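You operate a simulated robot arm through the tools that you are given. There is no shell and no other tool. Be economical: measure what you need, move in short steps, check, and stop when the job is done.

You are at the controls of a simulated two-armed robot. One attempt, no reset.

Task
Wipe up the spill on the top of the numbered bench with the red rag and put it back.

It is judged by the outcome, as a careful person would: the job done as asked, and still so three seconds after it is handed in. It fails if anything else is knocked over, pushed out of place, dropped, spilled or broken.

Robot
Two 7-joint arms with two-finger grippers on one trunk, on a base that drives. Base frame: it is fixed to the floor where the robot stands at the start and does not move with it; the origin is under the middle of the robot, x ahead of it, y to its left, z up; the surface under the hand at the start is at about z = 0.85. Units: m, degrees, N and s.
The left shoulder is at the start at [0.041, 0.161, 1.13], the right one opposite. With the tool pointing down near the work surface each hand reaches from about 0.28 to 0.74 m from the robot's upright axis, wherever it stands, measured 20 degrees to its own side. Payload 2.45 kg a hand.
The tool frame of a hand sits at the grasp point between the pads (the TCP): z along the fingers, y along the line on which they close. The tips reach 0.026 m beyond it. The gripper opens to 0.096 m. The gripper's body begins 0.069 m behind the TCP.
Orientation is told as [roll, pitch, yaw] about the base's x, y, z axes, in that order, counted from this pose: with the fingers straight down and closing along the base's y, the tool's x points along the base's -x, its y along +y and its z along -z.

Tools
- The arms move only by the tool apply_moves. It takes "left_steps", "right_steps" or both (then of equal length, played together; a hand with none holds still); each is a list of rows, each a list of 7 numbers: the shift along the tool's x, y, z in m, then the turn, a rotation vector about the tool's x, y, z in degrees, then the closure, from 0 (fully open) to 1 (shut). In form: [[tx, ty, tz, rx, ry, rz, jaw], ...]. A call has 1 to 20 rows; each row is the pose to reach, as a shift and turn from the pose commanded when the call began, along the tool's axes at that moment. A row lasts 0.2 s, in which the tool goes at most 0.05 m and 8.6 degrees; a call with a longer step from one row to the next is refused whole, and so is a gripper value outside its range. A pose out of reach is approached as far as the arm can. The call stops where the force on the tool passes 40 N (or 10 N more than at its start, if that is more) or the arm is blocked; 0.2 s more then pass. Each finger halts on what it meets, pressing with about 25 N; the grip force reading is that of the motor and also rises with nothing between the fingers. The clock runs only during rows and for 0.2 s after the last one: add rows that repeat a pose to give the fingers time. It gives the time, the measured TCP pose, the force on the tool (base axes), the opening and the grip force at its end, in the units of the frame above (readings bear some noise), with the torque about the TCP (base axes, N m) and any sound that the robot's microphone picked up.
- Cameras (640 x 400 px; columns grow to the right, rows downward): "scene" is now at [0.1113, -0.0021, 1.6165]; the picture's right is [-0.05, -1.00, -0.00], its down [-0.82, 0.04, -0.57] and it looks along [0.57, -0.03, -0.82] (base axes); focal length 287 px, centre (320, 200). "left" rides on the left gripper at [0.082, -0.003, -0.098] in its tool frame; the picture's right is [0.04, 1.00, 0.00], its down [-0.73, 0.03, -0.68] and it looks along [-0.68, 0.03, 0.73] (tool axes); focal length 256 px, centre (320, 200). "right" rides on the right gripper at [0.082, 0.003, -0.098] in its tool frame; the picture's right is [-0.04, 1.00, 0.00], its down [-0.73, -0.03, -0.68] and it looks along [-0.68, -0.03, 0.73] (tool axes); focal length 256 px, centre (320, 200). There is no depth. A picture from a camera that has moved, and an enlarged one, comes with that camera's place and axes in the base frame and with its lens. The place of the scene camera against the robot may be out by one fixed shift of up to 0.025 m in any direction.
- grab_frame(camera): a new picture of that camera. No time passes.
- slide_trunk(by): slides the trunk up (or, below 0, down) by that many m; the arms and the scene camera ride with it, the base frame stays. It gives what a move gives, with no picture.
- drive_base(legs): drives the robot by 1 to 6 legs, each [ahead, left, turn to the left] in m, m and degrees, along the robot's own axes; the way and the turn of a leg run together, so that a leg with both is an arc; at most 1.5 m and 180 degrees a leg. The arms and the cameras ride along, it lands a little off, and it stops where it bumps. It gives what a move gives.
- head_to(pan, tilt): turns the head with the scene camera to pan (to the left, within 120 degrees either way) and tilt (down, from -29 to 69), counted from straight ahead of the robot. It gives what a move gives.
- enlarge(camera, box): a new picture of the part [left, top, right, bottom] of that camera's present view, enlarged. No time passes.
- job_done(): hands the job in; it is judged then, once.

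Go step by step. Nothing tells you exact positions but the pictures and the camera data: compare them with the known pose of the tool, close in by small moves and look again before you grip or let go. The budget is 120 turns and 100 pictures, counting those below and the enlarged ones. Unless the task says otherwise, let go and move clear before handing in, and close with one line.

The tools are called after "Request:" as name(argument=value, ...) on one line, values as JSON. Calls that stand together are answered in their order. apply_moves: Moves the arms, as the interface text tells. Its arguments: {"type":"object","properties":{"left_steps":{"type":"array","items":{"type":"array","items":{"type":"number"}}},"right_steps":{"type":"array","items":{"type":"array","items":{"type":"number"}}}},"required":[]} The other tools are called the same way: slide_trunk (by) slides the trunk up or down; drive_base (legs) drives the base; head_to (pan, tilt) turns the head that bears the scene camera; grab_frame (camera) takes a picture; enlarge (camera, box) takes an enlarged picture of a part of a camera's view; job_done () hands the job in.

At the start:

```text
t: 0.0
left_eef_pos: [0.4314, 0.1349, 1.1186]
left_ee_rot: [0.0, 0.0, 0.1]
left_ft_force: [0.5, -0.3, -0.1]
left_torque: [-0.02, 0.01, 0.01]
left_gripper_width: 0.0958
left_gripper_force: 0.0
right_eef_pos: [0.4785, -0.2089, 1.1101]
right_ee_rot: [0.0, 0.1, -0.1]
right_ft_force: [0.3, -1.1, 0.3]
right_torque: [0.02, 0.02, -0.03]
right_gripper_width: 0.096
right_gripper_force: 0.1
trunk travel left (down, up): [-0.3, 0.267]
robot x, y, heading: [0.0016, -0.0042, -0.3]
head pan, tilt: [-2.6, 55.2]
```

scene: 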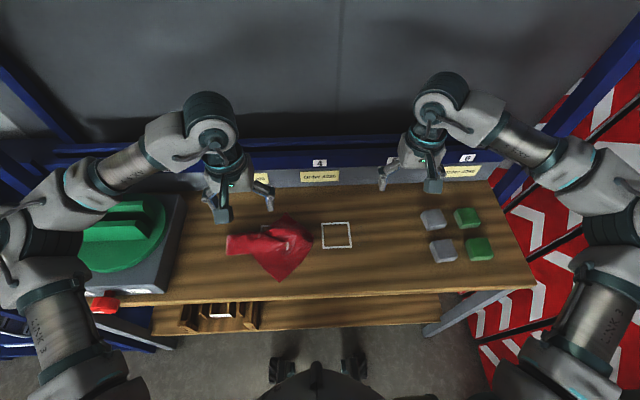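
right: 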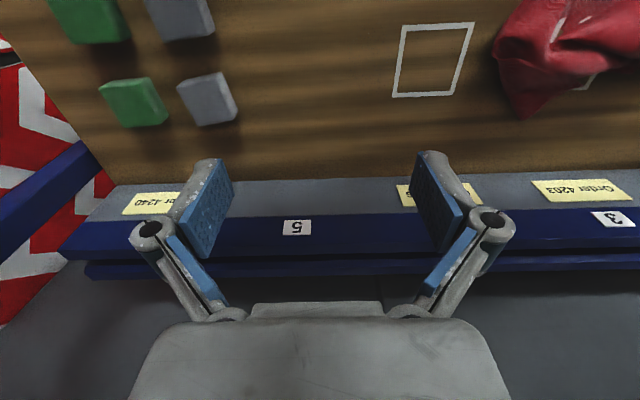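
left: 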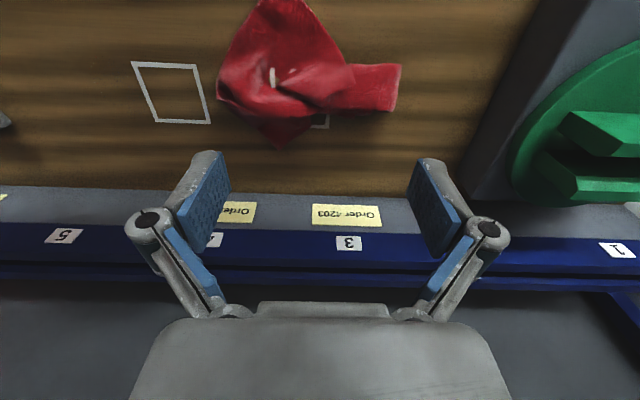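

I see a workbench with numbered labels, a red rag lying over a white outline, another empty white outline, and blocks. I don't see the spill yet, so I'll take a closer look.

Request:
enlarge(camera="scene", box=[160, 140, 400, 300])

Request:
enlarge(camera="scene", box=[340, 140, 580, 300])

Request:
enlarge(camera="left", box=[120, 0, 440, 200])

```text
2.50 times, centred on (280, 220) of scene
camera zoom: at [0.1113, -0.0021, 1.6165], right [-0.05, -1.0, 0.0], down [-0.82, 0.04, -0.57], along [0.57, -0.03, -0.82], focal length 718 px, centre (420, 150)
```

zoom: 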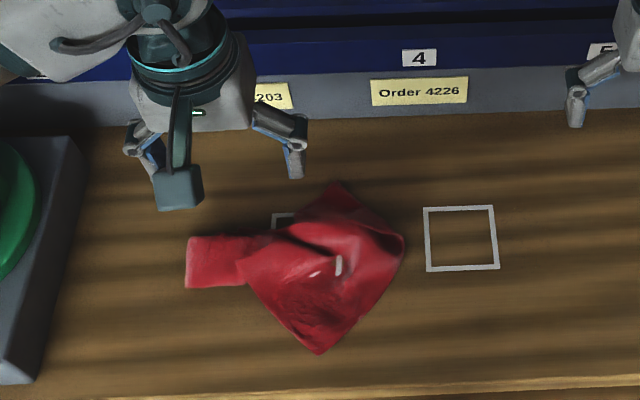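

```text
2.50 times, centred on (460, 220) of scene
camera zoom: at [0.1113, -0.0021, 1.6165], right [-0.05, -1.0, 0.0], down [-0.82, 0.04, -0.57], along [0.57, -0.03, -0.82], focal length 718 px, centre (-30, 150)
```

zoom: 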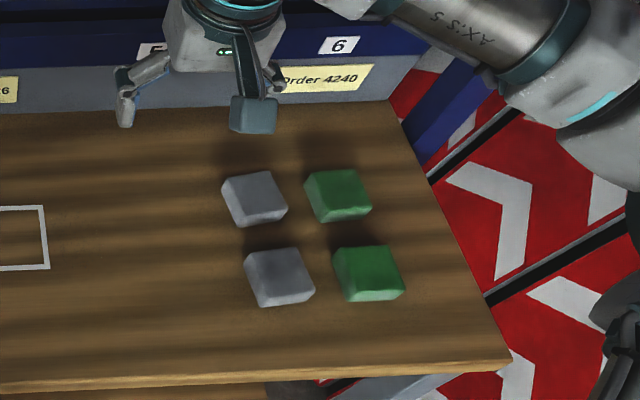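

```text
2.00 times, centred on (280, 100) of left
camera zoom: at [0.3504, 0.1307, 1.2163], right [-0.04, 1.0, 0.0], down [0.73, 0.03, 0.68], along [0.68, 0.03, -0.73], focal length 512 px, centre (400, 400)
```

zoom: 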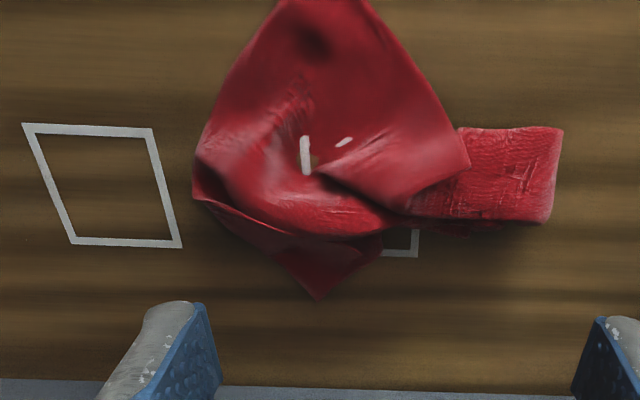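

The outline shows partly through the rag, and there is no spill visible here. I'll turn the head to look around.

Request:
head_to(pan=70, tilt=30)

Request:
grab_frame(camera="scene")

Request:
head_to(pan=-70, tilt=30)

Request:
grab_frame(camera="scene")

Request:
head_to(pan=0, tilt=10)

Request:
grab_frame(camera="scene")

```text
t: 1.4
left_eef_pos: [0.4281, 0.1352, 1.1216]
left_ee_rot: [-0.1, -0.1, 0.0]
left_ft_force: [0.0, 0.7, 0.0]
left_torque: [0.0, 0.03, 0.02]
left_gripper_width: 0.096
left_gripper_force: 0.0
right_eef_pos: [0.4761, -0.2083, 1.1118]
right_ee_rot: [0.1, -0.1, 0.0]
right_ft_force: [-0.3, -0.7, -0.2]
right_torque: [-0.01, 0.02, 0.02]
right_gripper_width: 0.0961
right_gripper_force: 0.0
trunk travel left (down, up): [-0.3, 0.267]
robot x, y, heading: [-0.0011, 0.0028, -0.2]
head pan, tilt: [70.0, 30.0]
```

```text
93 pictures are left
camera scene: at [0.0704, 0.0862, 1.6529], right [0.94, -0.34, 0.0], down [-0.18, -0.47, -0.87], along [0.29, 0.81, -0.5], focal length 287 px, centre (320, 200)
```

scene: 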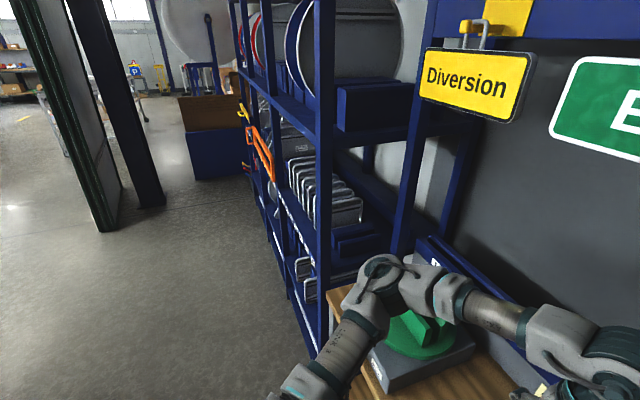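

```text
t: 3.7
left_eef_pos: [0.428, 0.1359, 1.1211]
left_ee_rot: [0.0, -0.1, 0.1]
left_ft_force: [0.6, -0.1, 0.4]
left_torque: [0.0, 0.02, -0.03]
left_gripper_width: 0.096
left_gripper_force: 0.1
right_eef_pos: [0.4736, -0.209, 1.1125]
right_ee_rot: [0.1, 0.0, 0.0]
right_ft_force: [0.2, 0.5, -0.8]
right_torque: [-0.04, -0.02, -0.04]
right_gripper_width: 0.0959
right_gripper_force: 0.0
trunk travel left (down, up): [-0.3, 0.267]
robot x, y, heading: [-0.0003, 0.0006, 0.0]
head pan, tilt: [-70.0, 30.0]
```

```text
92 pictures are left
camera scene: at [0.0705, -0.0839, 1.6529], right [-0.94, -0.34, 0.0], down [-0.17, 0.47, -0.87], along [0.29, -0.81, -0.5], focal length 287 px, centre (320, 200)
```

scene: 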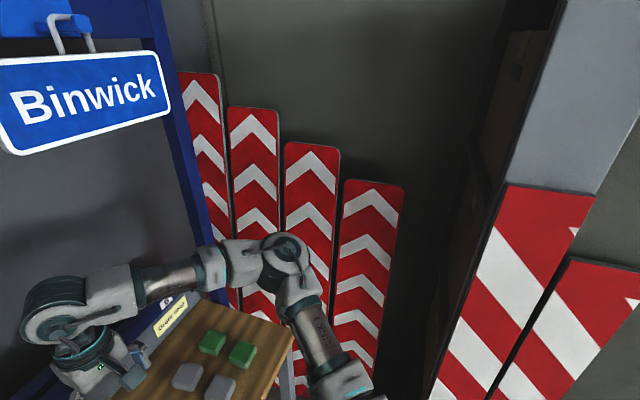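

```text
t: 5.1
left_eef_pos: [0.4282, 0.1351, 1.1209]
left_ee_rot: [0.0, -0.2, 0.1]
left_ft_force: [-0.4, -1.0, 0.1]
left_torque: [0.0, 0.02, 0.01]
left_gripper_width: 0.0959
left_gripper_force: 0.0
right_eef_pos: [0.4741, -0.2087, 1.1107]
right_ee_rot: [-0.1, -0.1, 0.0]
right_ft_force: [-0.8, 0.8, 0.3]
right_torque: [-0.01, -0.02, -0.02]
right_gripper_width: 0.0959
right_gripper_force: 0.2
trunk travel left (down, up): [-0.3, 0.267]
robot x, y, heading: [0.0009, -0.0001, 0.2]
head pan, tilt: [0.0, 10.0]
```

```text
91 pictures are left
camera scene: at [0.1326, 0.0011, 1.685], right [0.0, -1.0, 0.0], down [-0.18, 0.0, -0.98], along [0.98, 0.0, -0.18], focal length 287 px, centre (320, 200)
```

scene: 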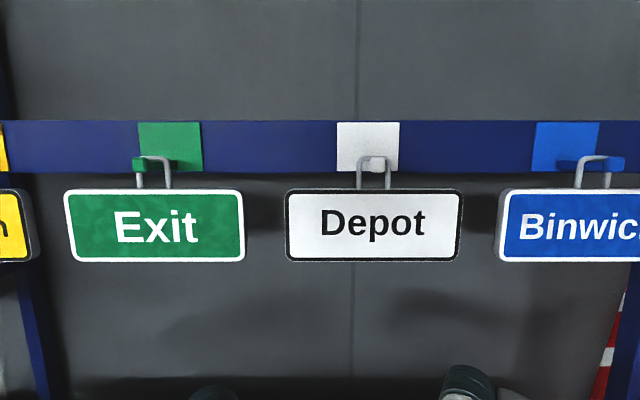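

Signs hang above this bench, but there is still no spill. I'll check behind and to the sides.

Request:
head_to(pan=118, tilt=22)

Request:
grab_frame(camera="scene")

Request:
head_to(pan=-118, tilt=22)

Request:
grab_frame(camera="scene")

Request:
head_to(pan=30, tilt=55)

Request:
grab_frame(camera="scene")

```text
t: 7.0
left_eef_pos: [0.429, 0.1357, 1.1205]
left_ee_rot: [0.1, -0.1, 0.1]
left_ft_force: [0.5, 1.1, -0.5]
left_torque: [-0.01, -0.04, 0.0]
left_gripper_width: 0.0963
left_gripper_force: 0.0
right_eef_pos: [0.4748, -0.208, 1.1111]
right_ee_rot: [-0.1, -0.1, 0.0]
right_ft_force: [-0.2, 0.5, 0.0]
right_torque: [0.01, 0.02, -0.01]
right_gripper_width: 0.0962
right_gripper_force: 0.1
trunk travel left (down, up): [-0.3, 0.267]
robot x, y, heading: [0.0005, -0.0013, 0.3]
head pan, tilt: [118.0, 22.0]
```

```text
90 pictures are left
camera scene: at [-0.004, 0.0832, 1.6661], right [0.88, 0.47, 0.0], down [0.17, -0.33, -0.93], along [-0.44, 0.82, -0.37], focal length 287 px, centre (320, 200)
```

scene: 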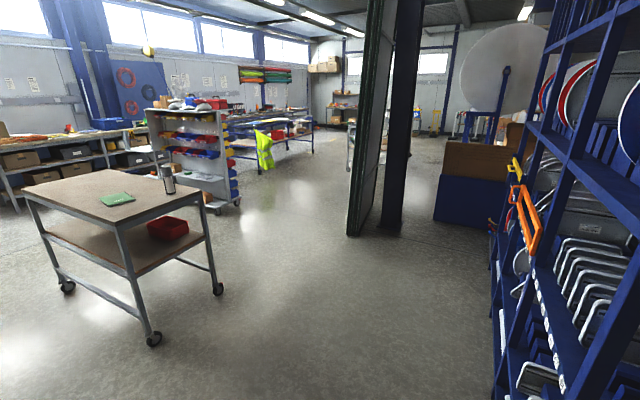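

```text
t: 10.4
left_eef_pos: [0.4289, 0.135, 1.1195]
left_ee_rot: [0.0, -0.2, 0.1]
left_ft_force: [0.8, -0.3, 0.9]
left_torque: [0.05, 0.01, 0.01]
left_gripper_width: 0.0958
left_gripper_force: 0.0
right_eef_pos: [0.4755, -0.2088, 1.1117]
right_ee_rot: [0.0, -0.1, 0.0]
right_ft_force: [0.5, -0.3, -0.2]
right_torque: [0.0, 0.02, -0.01]
right_gripper_width: 0.0959
right_gripper_force: 0.1
trunk travel left (down, up): [-0.3, 0.267]
robot x, y, heading: [-0.0014, -0.0046, 0.1]
head pan, tilt: [-118.0, 22.0]
```

```text
89 pictures are left
camera scene: at [-0.0041, -0.0809, 1.666], right [-0.88, 0.47, 0.0], down [0.17, 0.33, -0.93], along [-0.44, -0.82, -0.37], focal length 287 px, centre (320, 200)
```

scene: 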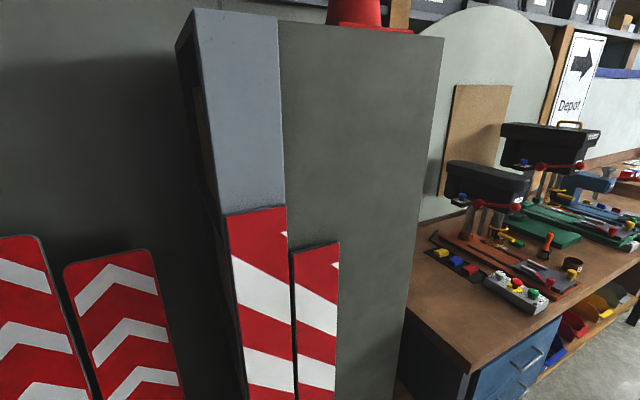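

```text
t: 12.7
left_eef_pos: [0.4285, 0.1358, 1.12]
left_ee_rot: [0.0, -0.1, 0.1]
left_ft_force: [0.3, 0.3, 0.0]
left_torque: [0.03, 0.02, 0.02]
left_gripper_width: 0.096
left_gripper_force: 0.1
right_eef_pos: [0.4742, -0.2082, 1.1114]
right_ee_rot: [0.0, 0.0, 0.0]
right_ft_force: [0.2, -0.2, -0.1]
right_torque: [-0.03, -0.02, 0.02]
right_gripper_width: 0.0961
right_gripper_force: 0.1
trunk travel left (down, up): [-0.3, 0.267]
robot x, y, heading: [0.0008, 0.0014, 0.1]
head pan, tilt: [30.0, 55.0]
```

```text
88 pictures are left
camera scene: at [0.1019, 0.0373, 1.6167], right [0.5, -0.87, 0.0], down [-0.71, -0.41, -0.57], along [0.49, 0.29, -0.82], focal length 287 px, centre (320, 200)
```

scene: 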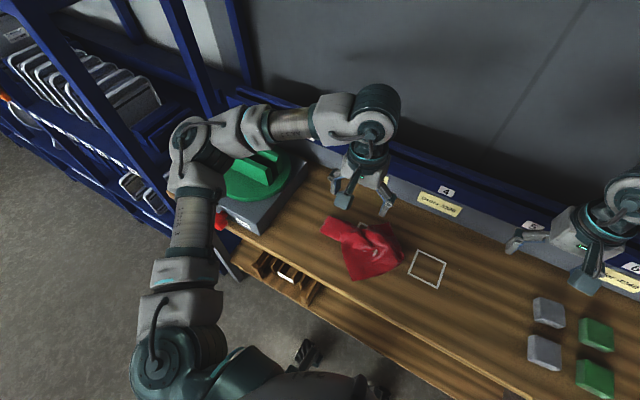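

There's a trolley with a green cloth and a cup behind us. I'll inspect it and the front bench more closely for a spill.

Request:
enlarge(camera="scene", box=[180, 150, 420, 300])

Request:
head_to(pan=118, tilt=30)

Request:
enlarge(camera="scene", box=[0, 80, 240, 230])

Request:
head_to(pan=0, tilt=69)

Request:
grab_frame(camera="scene")

```text
2.67 times, centred on (300, 225) of scene
camera zoom: at [0.1019, 0.0373, 1.6167], right [0.5, -0.87, 0.0], down [-0.71, -0.41, -0.57], along [0.49, 0.29, -0.82], focal length 766 px, centre (373, 133)
```

zoom: 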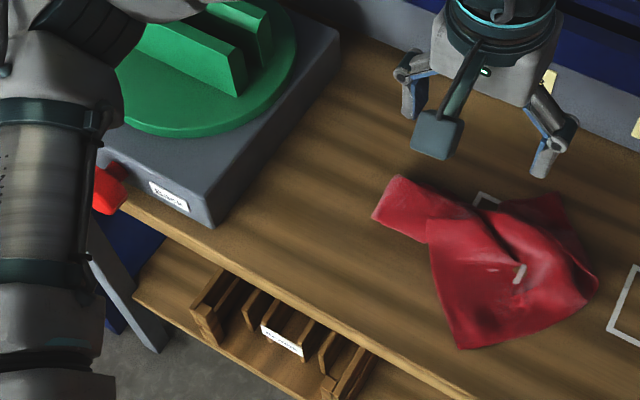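

```text
t: 14.3
left_eef_pos: [0.4286, 0.1353, 1.1204]
left_ee_rot: [0.0, -0.1, 0.2]
left_ft_force: [-0.4, 0.2, -0.3]
left_torque: [0.03, 0.0, -0.03]
left_gripper_width: 0.0958
left_gripper_force: 0.1
right_eef_pos: [0.4753, -0.2082, 1.1123]
right_ee_rot: [0.0, -0.1, -0.1]
right_ft_force: [-0.5, 0.5, -0.1]
right_torque: [0.01, 0.01, 0.0]
right_gripper_width: 0.0959
right_gripper_force: 0.1
trunk travel left (down, up): [-0.3, 0.267]
robot x, y, heading: [-0.0027, 0.0029, 0.1]
head pan, tilt: [118.0, 30.0]
```

```text
2.67 times, centred on (120, 155) of scene
camera zoom: at [-0.003, 0.0811, 1.6532], right [0.88, 0.47, 0.0], down [0.23, -0.44, -0.87], along [-0.41, 0.77, -0.5], focal length 766 px, centre (853, 320)
```

zoom: 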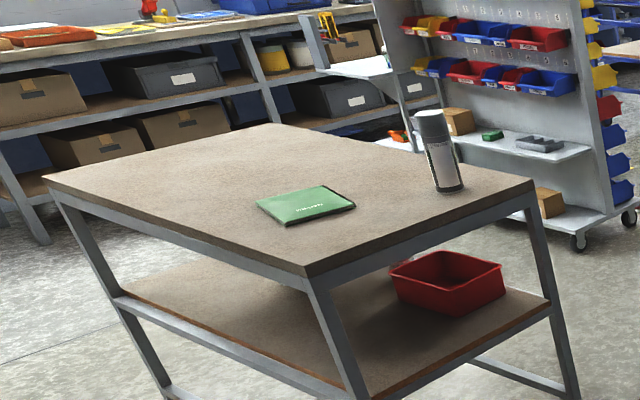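

```text
t: 16.3
left_eef_pos: [0.4281, 0.1353, 1.1208]
left_ee_rot: [0.0, -0.2, 0.2]
left_ft_force: [-0.5, -0.8, 0.3]
left_torque: [0.01, -0.01, -0.03]
left_gripper_width: 0.096
left_gripper_force: 0.1
right_eef_pos: [0.4759, -0.2094, 1.1134]
right_ee_rot: [-0.1, -0.1, -0.1]
right_ft_force: [-0.5, -0.1, -0.1]
right_torque: [-0.01, -0.03, 0.04]
right_gripper_width: 0.0961
right_gripper_force: 0.1
trunk travel left (down, up): [-0.3, 0.267]
robot x, y, heading: [0.0016, -0.0015, -0.1]
head pan, tilt: [0.0, 68.8]
```

```text
85 pictures are left
camera scene: at [0.0953, 0.0012, 1.6013], right [0.0, -1.0, 0.0], down [-0.93, 0.0, -0.36], along [0.36, 0.0, -0.93], focal length 287 px, centre (320, 200)
```

scene: 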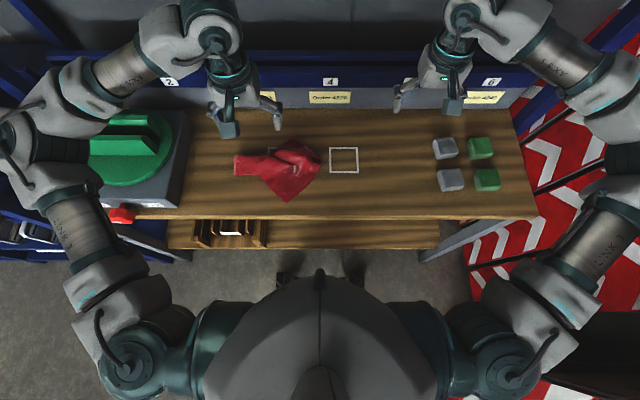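

No spill shows on the part of this bench I can see. I'll back off a little and turn to look at the other benches before touching anything.

Request:
drive_base(legs=[[-0.5, 0, 0], [0, 0, 90]])

Request:
head_to(pan=70, tilt=20)

Request:
grab_frame(camera="scene")

Request:
head_to(pan=115, tilt=20)

Request:
grab_frame(camera="scene")

Request:
head_to(pan=-80, tilt=40)

Request:
grab_frame(camera="scene")

```text
t: 23.1
left_eef_pos: [-0.6358, 0.433, 1.1208]
left_ee_rot: [0.0, -0.1, 89.0]
left_ft_force: [1.1, -0.6, -0.5]
left_torque: [0.01, 0.02, 0.02]
left_gripper_width: 0.0961
left_gripper_force: 0.1
right_eef_pos: [-0.2912, 0.4713, 1.1121]
right_ee_rot: [0.0, -0.1, 88.8]
right_ft_force: [-0.2, -0.1, -1.3]
right_torque: [0.02, -0.02, 0.01]
right_gripper_width: 0.096
right_gripper_force: 0.0
trunk travel left (down, up): [-0.3, 0.267]
robot x, y, heading: [-0.5084, 0.001, 88.6]
head pan, tilt: [0.0, 68.8]
```

```text
t: 24.5
left_eef_pos: [-0.6354, 0.4299, 1.121]
left_ee_rot: [0.0, -0.3, 88.9]
left_ft_force: [-0.1, 1.0, 0.3]
left_torque: [0.0, -0.04, -0.01]
left_gripper_width: 0.0958
left_gripper_force: 0.0
right_eef_pos: [-0.2911, 0.4684, 1.1147]
right_ee_rot: [0.0, -0.3, 88.7]
right_ft_force: [0.0, 0.4, -0.3]
right_torque: [-0.01, 0.01, -0.03]
right_gripper_width: 0.096
right_gripper_force: 0.1
trunk travel left (down, up): [-0.3, 0.267]
robot x, y, heading: [-0.506, -0.0005, 88.4]
head pan, tilt: [70.0, 20.0]
```

```text
84 pictures are left
camera scene: at [-0.5907, 0.0721, 1.6689], right [0.36, 0.93, 0.0], down [0.32, -0.13, -0.94], along [-0.88, 0.34, -0.34], focal length 287 px, centre (320, 200)
```

scene: 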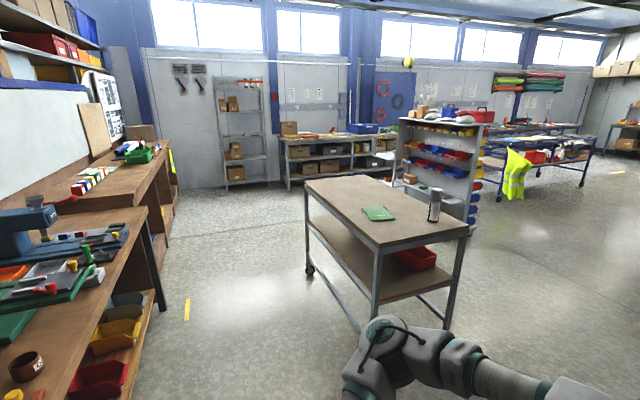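

```text
t: 25.6
left_eef_pos: [-0.6349, 0.4287, 1.1218]
left_ee_rot: [0.0, -0.3, 88.9]
left_ft_force: [0.2, -0.5, -0.3]
left_torque: [0.02, 0.02, -0.03]
left_gripper_width: 0.0962
left_gripper_force: 0.1
right_eef_pos: [-0.2913, 0.4685, 1.1145]
right_ee_rot: [-0.1, -0.3, 88.8]
right_ft_force: [0.0, -0.3, -0.3]
right_torque: [-0.03, 0.01, 0.03]
right_gripper_width: 0.0961
right_gripper_force: 0.1
trunk travel left (down, up): [-0.3, 0.267]
robot x, y, heading: [-0.51, 0.003, 89.0]
head pan, tilt: [115.0, 20.0]
```

```text
83 pictures are left
camera scene: at [-0.5891, 0.0009, 1.6693], right [-0.4, 0.92, 0.0], down [0.31, 0.13, -0.94], along [-0.86, -0.38, -0.34], focal length 287 px, centre (320, 200)
```

scene: 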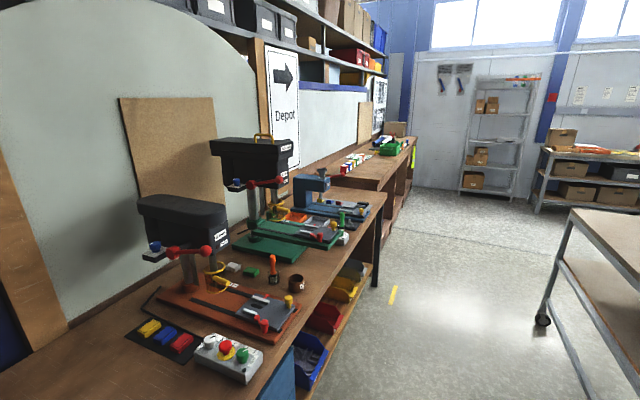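

```text
t: 28.5
left_eef_pos: [-0.6351, 0.4286, 1.1224]
left_ee_rot: [0.0, -0.3, 88.8]
left_ft_force: [-0.3, -0.3, -0.4]
left_torque: [-0.01, 0.0, 0.02]
left_gripper_width: 0.0963
left_gripper_force: 0.1
right_eef_pos: [-0.2906, 0.4681, 1.1138]
right_ee_rot: [-0.1, -0.3, 88.8]
right_ft_force: [0.3, -0.6, 0.0]
right_torque: [0.0, 0.02, 0.01]
right_gripper_width: 0.096
right_gripper_force: 0.0
trunk travel left (down, up): [-0.3, 0.267]
robot x, y, heading: [-0.507, 0.0032, 88.9]
head pan, tilt: [-80.0, 40.0]
```

```text
82 pictures are left
camera scene: at [-0.4196, 0.0513, 1.6376], right [0.15, -0.99, 0.0], down [-0.64, -0.1, -0.77], along [0.76, 0.11, -0.64], focal length 287 px, centre (320, 200)
```

scene: 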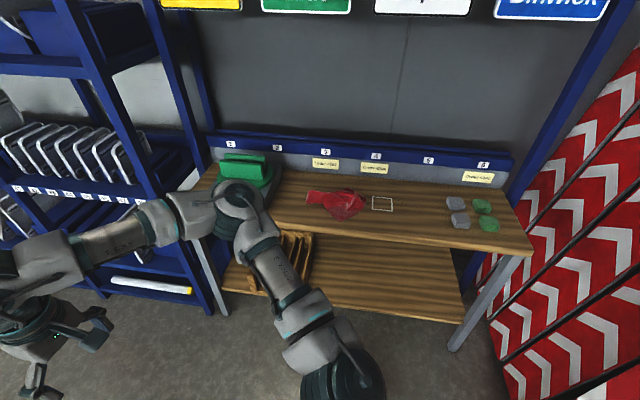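

The front bench is the one numbered 1 to 6. This unobstructed view is worth enlarging to look for a faint spill.

Request:
enlarge(camera="scene", box=[260, 150, 420, 250])

Request:
enlarge(camera="scene", box=[380, 160, 540, 260])

```text
4.00 times, centred on (340, 200) of scene
camera zoom: at [-0.4196, 0.0513, 1.6376], right [0.15, -0.99, 0.0], down [-0.64, -0.1, -0.77], along [0.76, 0.11, -0.64], focal length 1149 px, centre (240, 200)
```

zoom: 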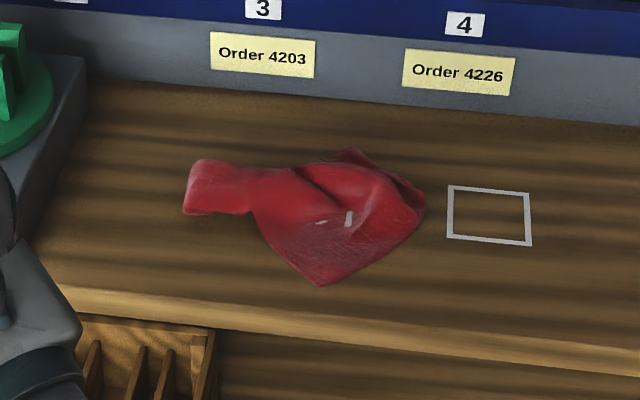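

```text
4.00 times, centred on (460, 210) of scene
camera zoom: at [-0.4196, 0.0513, 1.6376], right [0.15, -0.99, 0.0], down [-0.64, -0.1, -0.77], along [0.76, 0.11, -0.64], focal length 1149 px, centre (-240, 160)
```

zoom: 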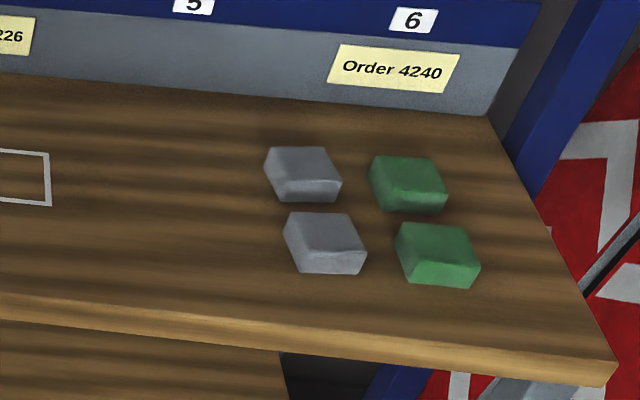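

The spill is probably under the rag, or too faint to see from here. I'll drive back to the bench and inspect with the wrist camera.

Request:
drive_base(legs=[[0, 0, -89], [0.45, 0, 0]])

Request:
head_to(pan=0, tilt=58)

Request:
grab_frame(camera="scene")

Request:
grab_frame(camera="left")

```text
t: 35.0
left_eef_pos: [0.3758, 0.1551, 1.1228]
left_ee_rot: [0.0, -0.3, 1.2]
left_ft_force: [0.3, -0.1, 0.3]
left_torque: [0.01, -0.01, 0.01]
left_gripper_width: 0.0961
left_gripper_force: 0.0
right_eef_pos: [0.4298, -0.1891, 1.1143]
right_ee_rot: [0.1, -0.3, 1.1]
right_ft_force: [0.0, -0.3, 0.5]
right_torque: [0.01, 0.03, -0.04]
right_gripper_width: 0.096
right_gripper_force: 0.0
trunk travel left (down, up): [-0.3, 0.267]
robot x, y, heading: [-0.047, 0.0125, 1.0]
head pan, tilt: [-80.0, 40.0]
```

```text
t: 36.5
left_eef_pos: [0.3731, 0.1545, 1.1243]
left_ee_rot: [0.0, -0.5, 1.1]
left_ft_force: [0.7, -0.3, 0.4]
left_torque: [0.0, 0.0, 0.02]
left_gripper_width: 0.0962
left_gripper_force: 0.0
right_eef_pos: [0.426, -0.1887, 1.1164]
right_ee_rot: [0.0, -0.5, 1.2]
right_ft_force: [-0.3, -0.8, 0.0]
right_torque: [-0.01, 0.01, 0.0]
right_gripper_width: 0.0962
right_gripper_force: 0.0
trunk travel left (down, up): [-0.3, 0.267]
robot x, y, heading: [-0.0461, 0.0113, 0.8]
head pan, tilt: [0.0, 58.0]
```

```text
79 pictures are left
camera scene: at [0.0625, 0.0146, 1.613], right [0.02, -1.0, 0.0], down [-0.85, -0.02, -0.53], along [0.53, 0.01, -0.85], focal length 287 px, centre (320, 200)
```

scene: 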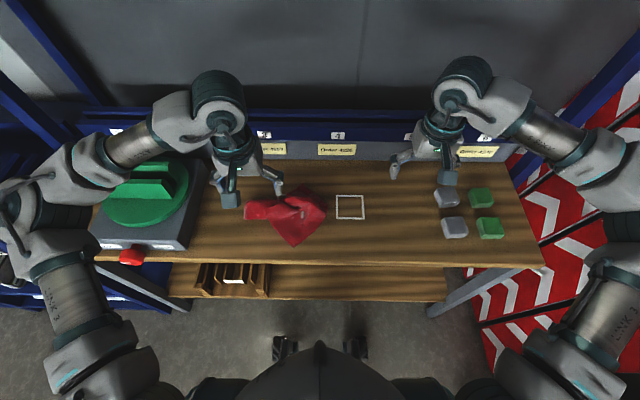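

```text
78 pictures are left
camera left: at [0.2909, 0.1487, 1.2204], right [-0.06, 1.0, 0.0], down [0.73, 0.04, 0.69], along [0.68, 0.04, -0.73], focal length 256 px, centre (320, 200)
```

left: 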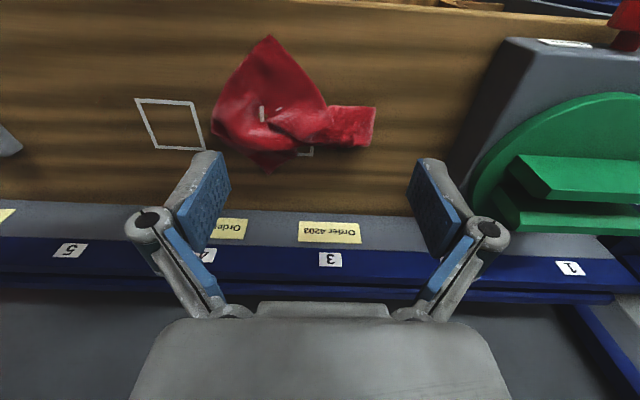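

The tail of the rag is at about (0.47, 0.215). I'll bring the left hand above it and take a closer look.

Request:
apply_moves(left_steps=[[-0.024, 0.015, 0.03, 0, 0, 0, 0], [-0.048, 0.03, 0.06, 0, 0, 0, 0], [-0.072, 0.045, 0.09, 0, 0, 0, 0], [-0.097, 0.06, 0.12, 0, 0, 0, 0]])

Request:
grab_frame(camera="left")

Request:
enlarge(camera="scene", box=[200, 150, 360, 250])

```text
t: 37.5
left_eef_pos: [0.4745, 0.2191, 1.0038]
left_ee_rot: [-0.1, -0.4, 1.1]
left_ft_force: [-0.3, 0.4, -0.1]
left_torque: [0.02, 0.01, 0.04]
left_gripper_width: 0.0957
left_gripper_force: 0.1
right_eef_pos: [0.4276, -0.1875, 1.1144]
right_ee_rot: [0.1, -0.4, 1.1]
right_ft_force: [0.2, -0.1, -0.4]
right_torque: [-0.01, -0.02, -0.02]
right_gripper_width: 0.0957
right_gripper_force: 0.1
trunk travel left (down, up): [-0.3, 0.267]
robot x, y, heading: [-0.0418, 0.0095, 1.0]
head pan, tilt: [0.0, 58.0]
```

```text
77 pictures are left
camera left: at [0.392, 0.2134, 1.1008], right [-0.06, 1.0, 0.0], down [0.73, 0.04, 0.68], along [0.68, 0.04, -0.73], focal length 256 px, centre (320, 200)
```

left: 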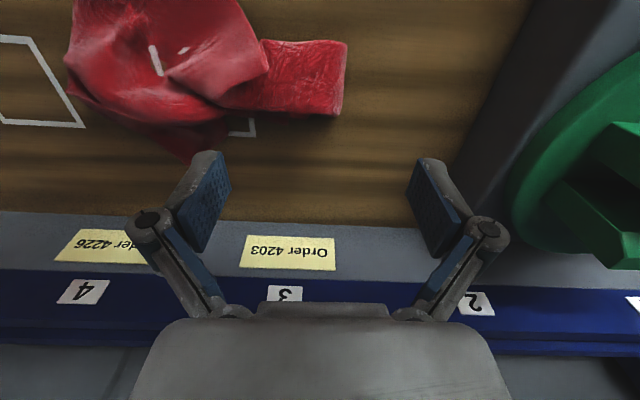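

```text
4.00 times, centred on (280, 200) of scene
camera zoom: at [0.0647, 0.0161, 1.6128], right [0.02, -1.0, 0.0], down [-0.85, -0.02, -0.53], along [0.52, 0.01, -0.85], focal length 1149 px, centre (480, 200)
```

zoom: 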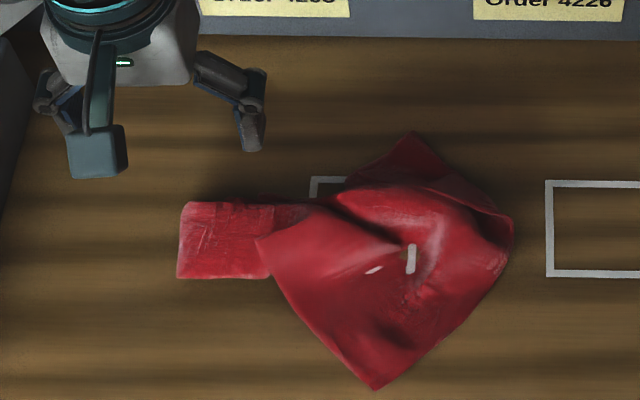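

The tail is a flat slab about 6 cm wide in x, centred near (0.466, 0.215). I'll turn the hand so the fingers close along x, with the camera on the left side looking across the rag.

Request:
apply_moves(left_steps=[[0, 0, 0, 0, 0, 8.3, 0], [0, 0, 0, 0, 0, 16.6, 0], [0, 0, 0, 0, 0, 24.9, 0], [0, 0, 0, 0, 0, 33.2, 0], [0, 0, 0, 0, 0, 41.5, 0], [0, 0, 0, 0, 0, 49.8, 0], [0, 0, 0, 0, 0, 58.1, 0], [0, 0, 0, 0, 0, 66.4, 0], [0, 0, 0, 0, 0, 74.7, 0], [0, 0, 0, 0, 0, 83, 0], [0, 0, 0, 0, 0, 91, 0], [0, 0, 0, 0, 0, 91, 0]])

Request:
grab_frame(camera="left")

Request:
grab_frame(camera="scene")

```text
t: 40.1
left_eef_pos: [0.3333, 0.1283, 1.0272]
left_ee_rot: [3.9, -2.4, -77.8]
left_ft_force: [-0.2, 0.6, 0.6]
left_torque: [0.02, -0.05, 0.0]
left_gripper_width: 0.0959
left_gripper_force: 0.1
left hand out of reach, approached as far as the arm can: row 7, 8, 9, 10, 11, 12
right_eef_pos: [0.4257, -0.1894, 1.1154]
right_ee_rot: [0.1, -0.6, 1.0]
right_ft_force: [-0.3, -0.5, 0.8]
right_torque: [-0.01, -0.02, -0.01]
right_gripper_width: 0.096
right_gripper_force: 0.0
trunk travel left (down, up): [-0.3, 0.267]
robot x, y, heading: [-0.0467, 0.0077, 1.2]
head pan, tilt: [0.0, 58.0]
```

```text
75 pictures are left
camera left: at [0.3058, 0.2088, 1.1206], right [0.97, 0.25, 0.07], down [0.13, -0.69, 0.71], along [0.23, -0.68, -0.7], focal length 256 px, centre (320, 200)
```

left: 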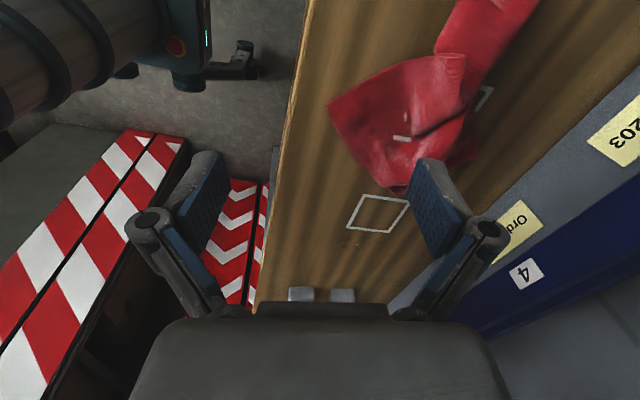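

```text
74 pictures are left
camera scene: at [0.063, 0.0107, 1.6131], right [0.02, -1.0, 0.0], down [-0.85, -0.01, -0.53], along [0.53, 0.01, -0.85], focal length 287 px, centre (320, 200)
```

scene: 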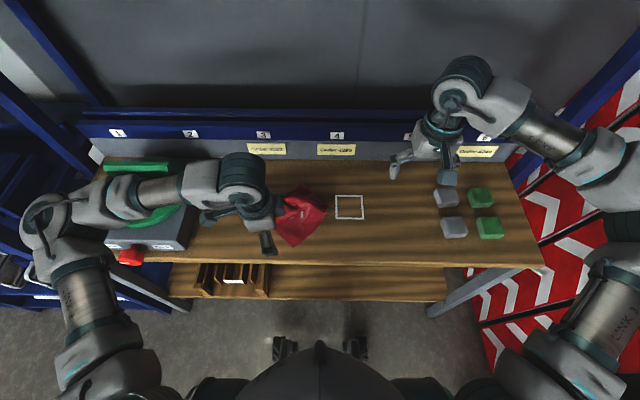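

That turn hits the arm's limit, but this grazing view shows some reddish sheen near the empty outline. I'll enlarge it.

Request:
enlarge(camera="left", box=[270, 150, 430, 300])

Request:
enlarge(camera="scene", box=[310, 170, 440, 270])

```text
2.67 times, centred on (350, 225) of left
camera zoom: at [0.3058, 0.2088, 1.1206], right [0.97, 0.25, 0.07], down [0.13, -0.69, 0.71], along [0.23, -0.68, -0.7], focal length 683 px, centre (240, 133)
```

zoom: 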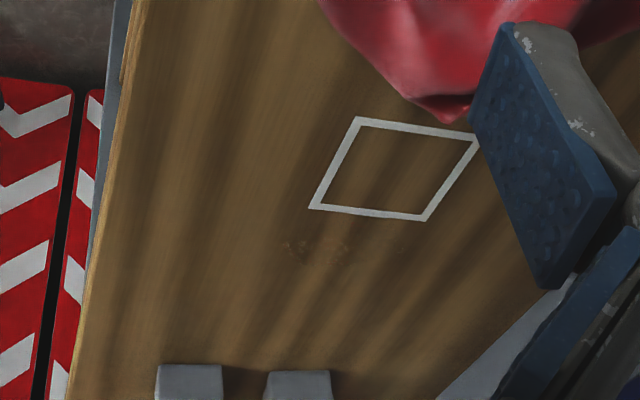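

```text
4.00 times, centred on (375, 220) of scene
camera zoom: at [0.063, 0.0107, 1.6131], right [0.02, -1.0, 0.0], down [-0.85, -0.01, -0.53], along [0.53, 0.01, -0.85], focal length 1149 px, centre (100, 120)
```

zoom: 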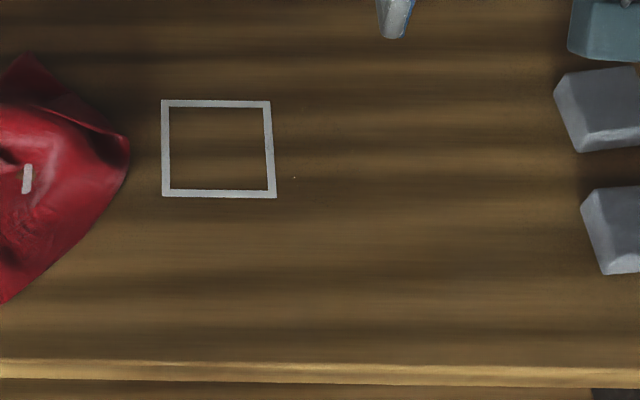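

There is a faint clear wet patch just right of the empty outline, near (0.45–0.54, −0.15), which only shows at grazing angles. I'll move the right hand out of the way and bring the left camera closer for its extent.

Request:
apply_moves(left_steps=[[-0.03, 0.02, 0, 0, 0, 0, 0], [-0.06, 0.04, 0, 0, 0, 0, 0], [-0.09, 0.06, 0, 0, 0, 0, 0], [-0.12, 0.077, 0, 0, 0, 0, 0]], right_steps=[[0.02, -0.03, -0.025, 0, 0, 0, 0], [0.04, -0.06, -0.05, 0, 0, 0, 0], [0.06, -0.09, -0.075, 0, 0, 0, 0], [0.08, -0.12, -0.1, 0, 0, 0, 0]])

Request:
grab_frame(camera="left")

```text
t: 41.1
left_eef_pos: [0.3518, 0.1128, 1.0293]
left_ee_rot: [3.9, -2.8, -77.5]
left_ft_force: [-1.1, 0.1, 0.1]
left_torque: [0.0, 0.0, -0.03]
left_gripper_width: 0.0959
left_gripper_force: 0.0
left hand out of reach, approached as far as the arm can: row 1, 2, 3, 4
right_eef_pos: [0.348, -0.308, 1.2152]
right_ee_rot: [-0.2, -0.5, 1.1]
right_ft_force: [-0.8, 0.5, -0.8]
right_torque: [0.0, -0.01, 0.01]
right_gripper_width: 0.0959
right_gripper_force: 0.1
trunk travel left (down, up): [-0.3, 0.267]
robot x, y, heading: [-0.0443, 0.0112, 1.1]
head pan, tilt: [0.0, 58.0]
```

```text
71 pictures are left
camera left: at [0.3231, 0.1938, 1.1216], right [0.96, 0.26, 0.07], down [0.13, -0.69, 0.71], along [0.23, -0.68, -0.7], focal length 256 px, centre (320, 200)
```

left: 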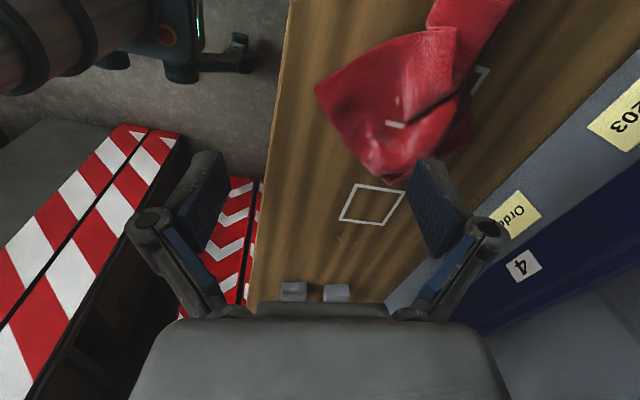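

The left arm can't turn this way well, so I'll undo the turn and come back up.

Request:
apply_moves(left_steps=[[0, 0, -0.02, 0, 0, -8, 0], [0, 0, -0.04, 0, 0, -16, 0], [0, 0, -0.06, 0, 0, -24, 0], [0, 0, -0.08, 0, 0, -32, 0], [0, 0, -0.1, 0, 0, -40, 0], [0, 0, -0.1, 0, 0, -48, 0], [0, 0, -0.1, 0, 0, -56, 0], [0, 0, -0.1, 0, 0, -64, 0], [0, 0, -0.1, 0, 0, -72, 0], [0, 0, -0.1, 0, 0, -79, 0]])

Request:
grab_frame(camera="left")

Request:
grab_frame(camera="right")

```text
t: 43.3
left_eef_pos: [0.3377, 0.1087, 1.1308]
left_ee_rot: [-1.8, -4.4, 1.5]
left_ft_force: [-0.7, 0.5, -0.7]
left_torque: [0.04, 0.0, 0.0]
left_gripper_width: 0.0957
left_gripper_force: 0.1
right_eef_pos: [0.3485, -0.3099, 1.2142]
right_ee_rot: [0.0, -0.5, 1.1]
right_ft_force: [-0.4, 0.2, -0.4]
right_torque: [-0.02, 0.01, 0.0]
right_gripper_width: 0.0962
right_gripper_force: 0.1
trunk travel left (down, up): [-0.3, 0.267]
robot x, y, heading: [-0.0492, 0.0115, 1.1]
head pan, tilt: [0.0, 58.0]
```

```text
70 pictures are left
camera left: at [0.249, 0.105, 1.2221], right [-0.07, 1.0, -0.03], down [0.68, 0.07, 0.73], along [0.73, 0.02, -0.68], focal length 256 px, centre (320, 200)
```

left: 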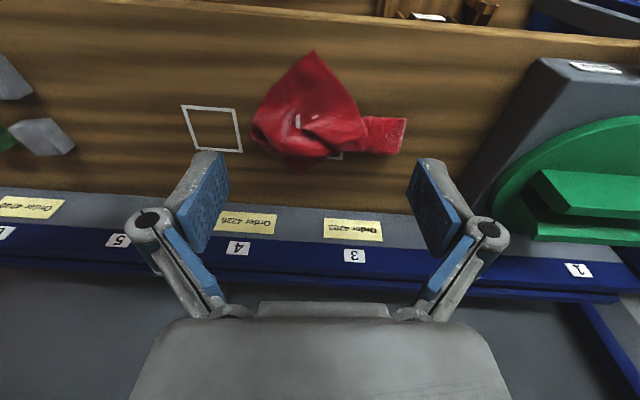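

```text
69 pictures are left
camera right: at [0.2664, -0.3076, 1.3119], right [0.02, 1.0, 0.0], down [0.73, -0.02, 0.69], along [0.69, -0.01, -0.73], focal length 256 px, centre (320, 200)
```

right: 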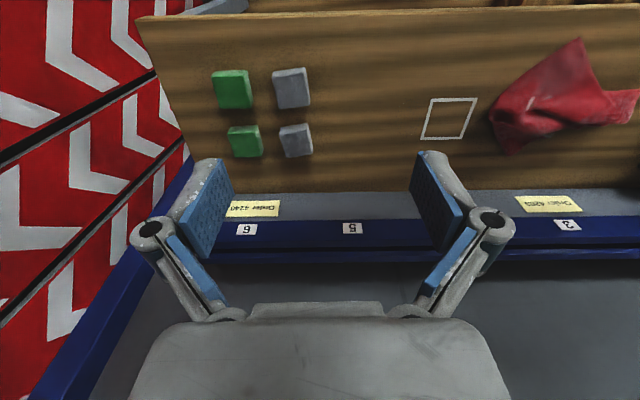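

I'll straighten the left hand and then yaw it 45° right and lower, to look at the wet patch obliquely.

Request:
apply_moves(left_steps=[[-0.01, -0.02, 0.02, -1.8, 4.4, 0, 0], [-0.02, -0.05, 0.05, -1.8, 4.4, 0, 0], [-0.02, -0.06, 0.08, -1.8, 4.4, 0, 0], [-0.02, -0.06, 0.11, -1.8, 4.4, 0, 0]])

Request:
apply_moves(left_steps=[[0, 0, 0, 0, 0, 8, 0], [0, 0, 0, 0, 0, 16, 0], [0, 0, 0, 0, 0, 24, 0], [0, 0, 0, 0, 0, 32, 0], [0, 0, 0, 0, 0, 40, 0], [0, 0, 0, 0, 0, 48, 0]])

Request:
grab_frame(camera="left")

```text
t: 44.3
left_eef_pos: [0.3701, 0.0459, 1.0214]
left_ee_rot: [-0.2, 0.1, 1.4]
left_ft_force: [0.2, -0.5, -0.6]
left_torque: [-0.01, 0.0, 0.02]
left_gripper_width: 0.0959
left_gripper_force: 0.1
right_eef_pos: [0.3493, -0.3075, 1.2153]
right_ee_rot: [0.0, -0.5, 1.0]
right_ft_force: [0.5, 0.3, 0.6]
right_torque: [-0.06, -0.03, -0.01]
right_gripper_width: 0.096
right_gripper_force: 0.1
trunk travel left (down, up): [-0.3, 0.267]
robot x, y, heading: [-0.041, 0.0142, 1.2]
head pan, tilt: [0.0, 58.0]
```

```text
t: 45.7
left_eef_pos: [0.3693, 0.0465, 1.0248]
left_ee_rot: [-0.1, 0.1, -46.7]
left_ft_force: [-0.2, 0.3, -0.3]
left_torque: [-0.01, -0.02, -0.01]
left_gripper_width: 0.0959
left_gripper_force: 0.0
right_eef_pos: [0.3494, -0.3102, 1.2156]
right_ee_rot: [-0.1, -0.5, 1.1]
right_ft_force: [0.8, -0.3, -0.2]
right_torque: [0.05, 0.0, -0.01]
right_gripper_width: 0.0961
right_gripper_force: 0.1
trunk travel left (down, up): [-0.3, 0.267]
robot x, y, heading: [-0.0421, 0.0116, 1.1]
head pan, tilt: [0.0, 58.0]
```

```text
68 pictures are left
camera left: at [0.3099, 0.1021, 1.1227], right [0.7, 0.71, 0.0], down [0.53, -0.51, 0.68], along [0.48, -0.48, -0.73], focal length 256 px, centre (320, 200)
```

left: 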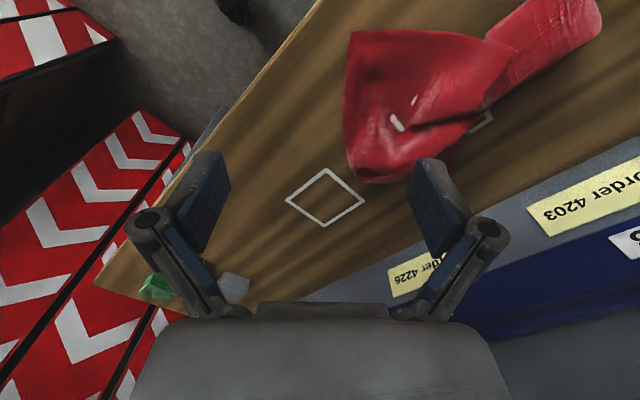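

Request:
enlarge(camera="left", box=[210, 160, 402, 300])

```text
2.86 times, centred on (306, 230) of left
camera zoom: at [0.3099, 0.1021, 1.1227], right [0.7, 0.71, 0.0], down [0.53, -0.51, 0.68], along [0.48, -0.48, -0.73], focal length 731 px, centre (360, 114)
```

zoom: 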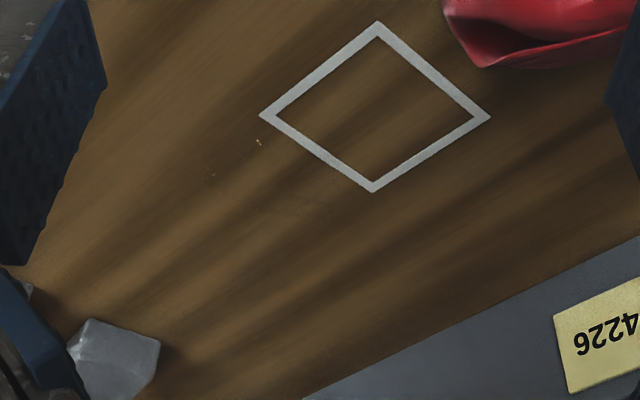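

I see faint glints from a clear puddle centred near (0.495, −0.155), roughly 10 cm across. Now I'll turn the left hand the other way (yaw +90°) over the rag's tail.

Request:
apply_moves(left_steps=[[0.003, 0.011, -0.03, 0, 0, -8, 0], [0.006, 0.022, -0.05, 0, 0, -16, 0], [0.01, 0.033, -0.05, 0, 0, -24, 0], [0.013, 0.044, -0.05, 0, 0, -32, 0], [0.016, 0.055, -0.05, 0, 0, -40, 0], [0.02, 0.066, -0.05, 0, 0, -48, 0], [0.023, 0.077, -0.05, 0, 0, -56, 0], [0.026, 0.088, -0.05, 0, 0, -64, 0], [0.03, 0.1, -0.05, 0, 0, -72, 0], [0.033, 0.111, -0.05, 0, 0, -80, 0], [0.036, 0.122, -0.05, 0, 0, -88, 0], [0.039, 0.133, -0.05, 0, 0, -96, 0], [0.042, 0.144, -0.05, 0, 0, -104, 0], [0.045, 0.155, -0.05, 0, 0, -112, 0], [0.048, 0.166, -0.05, 0, 0, -120, 0], [0.052, 0.178, -0.05, 0, 0, -128, 0], [0.055, 0.189, -0.05, 0, 0, -136, 0], [0.055, 0.189, -0.05, 0, 0, -136, 0]])

Request:
grab_frame(camera="left")

Request:
grab_frame(camera="scene")

```text
t: 49.5
left_eef_pos: [0.4682, 0.2158, 1.0742]
left_ee_rot: [0.1, 0.0, 89.4]
left_ft_force: [0.2, -0.2, 0.5]
left_torque: [0.0, -0.01, -0.01]
left_gripper_width: 0.0962
left_gripper_force: 0.0
right_eef_pos: [0.3495, -0.3098, 1.2144]
right_ee_rot: [0.1, -0.5, 1.2]
right_ft_force: [0.5, 0.1, -0.3]
right_torque: [0.03, -0.01, -0.02]
right_gripper_width: 0.0962
right_gripper_force: 0.1
trunk travel left (down, up): [-0.3, 0.267]
robot x, y, heading: [-0.0501, 0.0146, 1.2]
head pan, tilt: [0.0, 58.0]
```

```text
66 pictures are left
camera left: at [0.4708, 0.1333, 1.1728], right [-1.0, -0.03, 0.0], down [-0.02, 0.73, 0.68], along [-0.02, 0.68, -0.73], focal length 256 px, centre (320, 200)
```

left: 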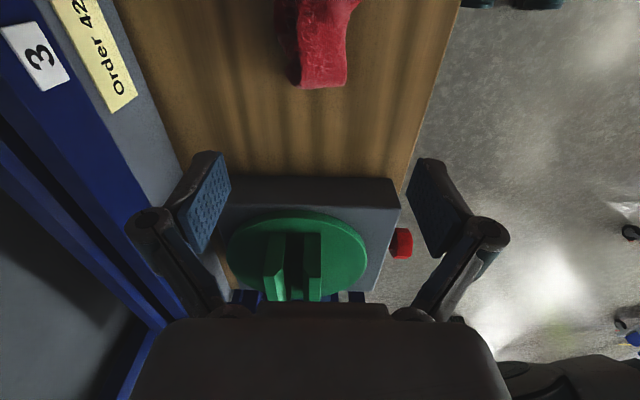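

```text
65 pictures are left
camera scene: at [0.0623, 0.0139, 1.613], right [0.02, -1.0, 0.0], down [-0.85, -0.02, -0.53], along [0.53, 0.01, -0.85], focal length 287 px, centre (320, 200)
```

scene: 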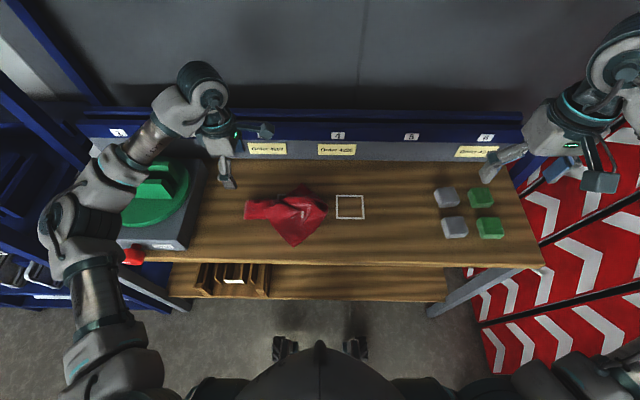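

The pose is reachable, with the tail centred at x≈0.469 and ending at y≈0.24. I'll lower over it with the jaw open.

Request:
apply_moves(left_steps=[[-0.002, 0, 0.04, 0, 0, 0, 0], [-0.004, 0, 0.08, 0, 0, 0, 0], [-0.006, 0, 0.12, 0, 0, 0, 0], [-0.006, 0, 0.15, 0, 0, 0, 0]])

Request:
grab_frame(camera="left")

Request:
enlarge(camera="scene", box=[180, 130, 340, 250])

```text
t: 50.5
left_eef_pos: [0.4676, 0.2231, 0.925]
left_ee_rot: [0.1, 0.0, 89.4]
left_ft_force: [0.9, 0.6, -0.2]
left_torque: [0.01, 0.03, 0.0]
left_gripper_width: 0.0959
left_gripper_force: 0.0
right_eef_pos: [0.3492, -0.309, 1.2134]
right_ee_rot: [0.0, -0.4, 1.1]
right_ft_force: [0.0, 0.3, -0.4]
right_torque: [0.01, 0.02, -0.01]
right_gripper_width: 0.096
right_gripper_force: 0.1
trunk travel left (down, up): [-0.3, 0.267]
robot x, y, heading: [-0.0486, 0.0134, 1.2]
head pan, tilt: [0.0, 58.0]
```

```text
64 pictures are left
camera left: at [0.4703, 0.1402, 1.0227], right [-1.0, -0.03, 0.0], down [-0.02, 0.73, 0.68], along [-0.02, 0.68, -0.73], focal length 256 px, centre (320, 200)
```

left: 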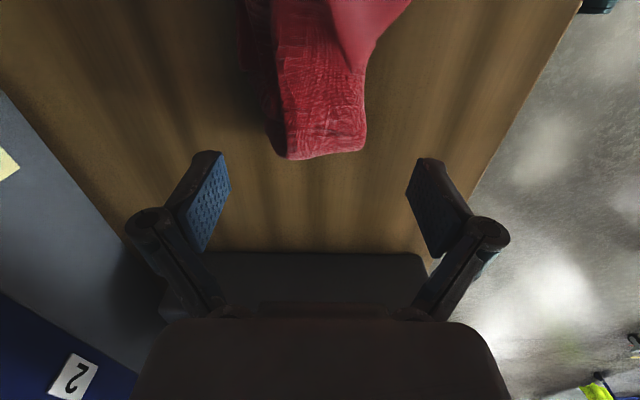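

```text
3.33 times, centred on (260, 190) of scene
camera zoom: at [0.0628, 0.0145, 1.613], right [0.02, -1.0, 0.0], down [-0.85, -0.02, -0.53], along [0.53, 0.01, -0.85], focal length 957 px, centre (520, 233)
```

zoom: 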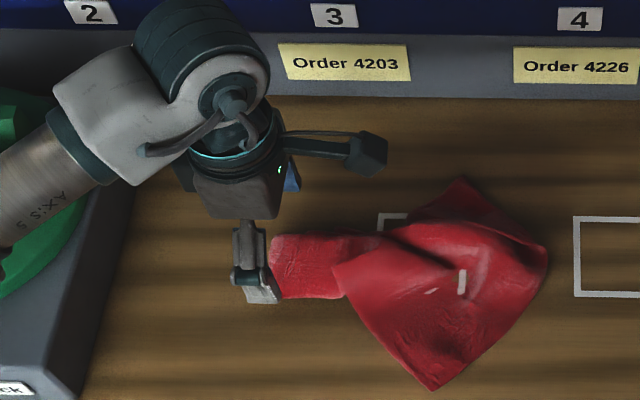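

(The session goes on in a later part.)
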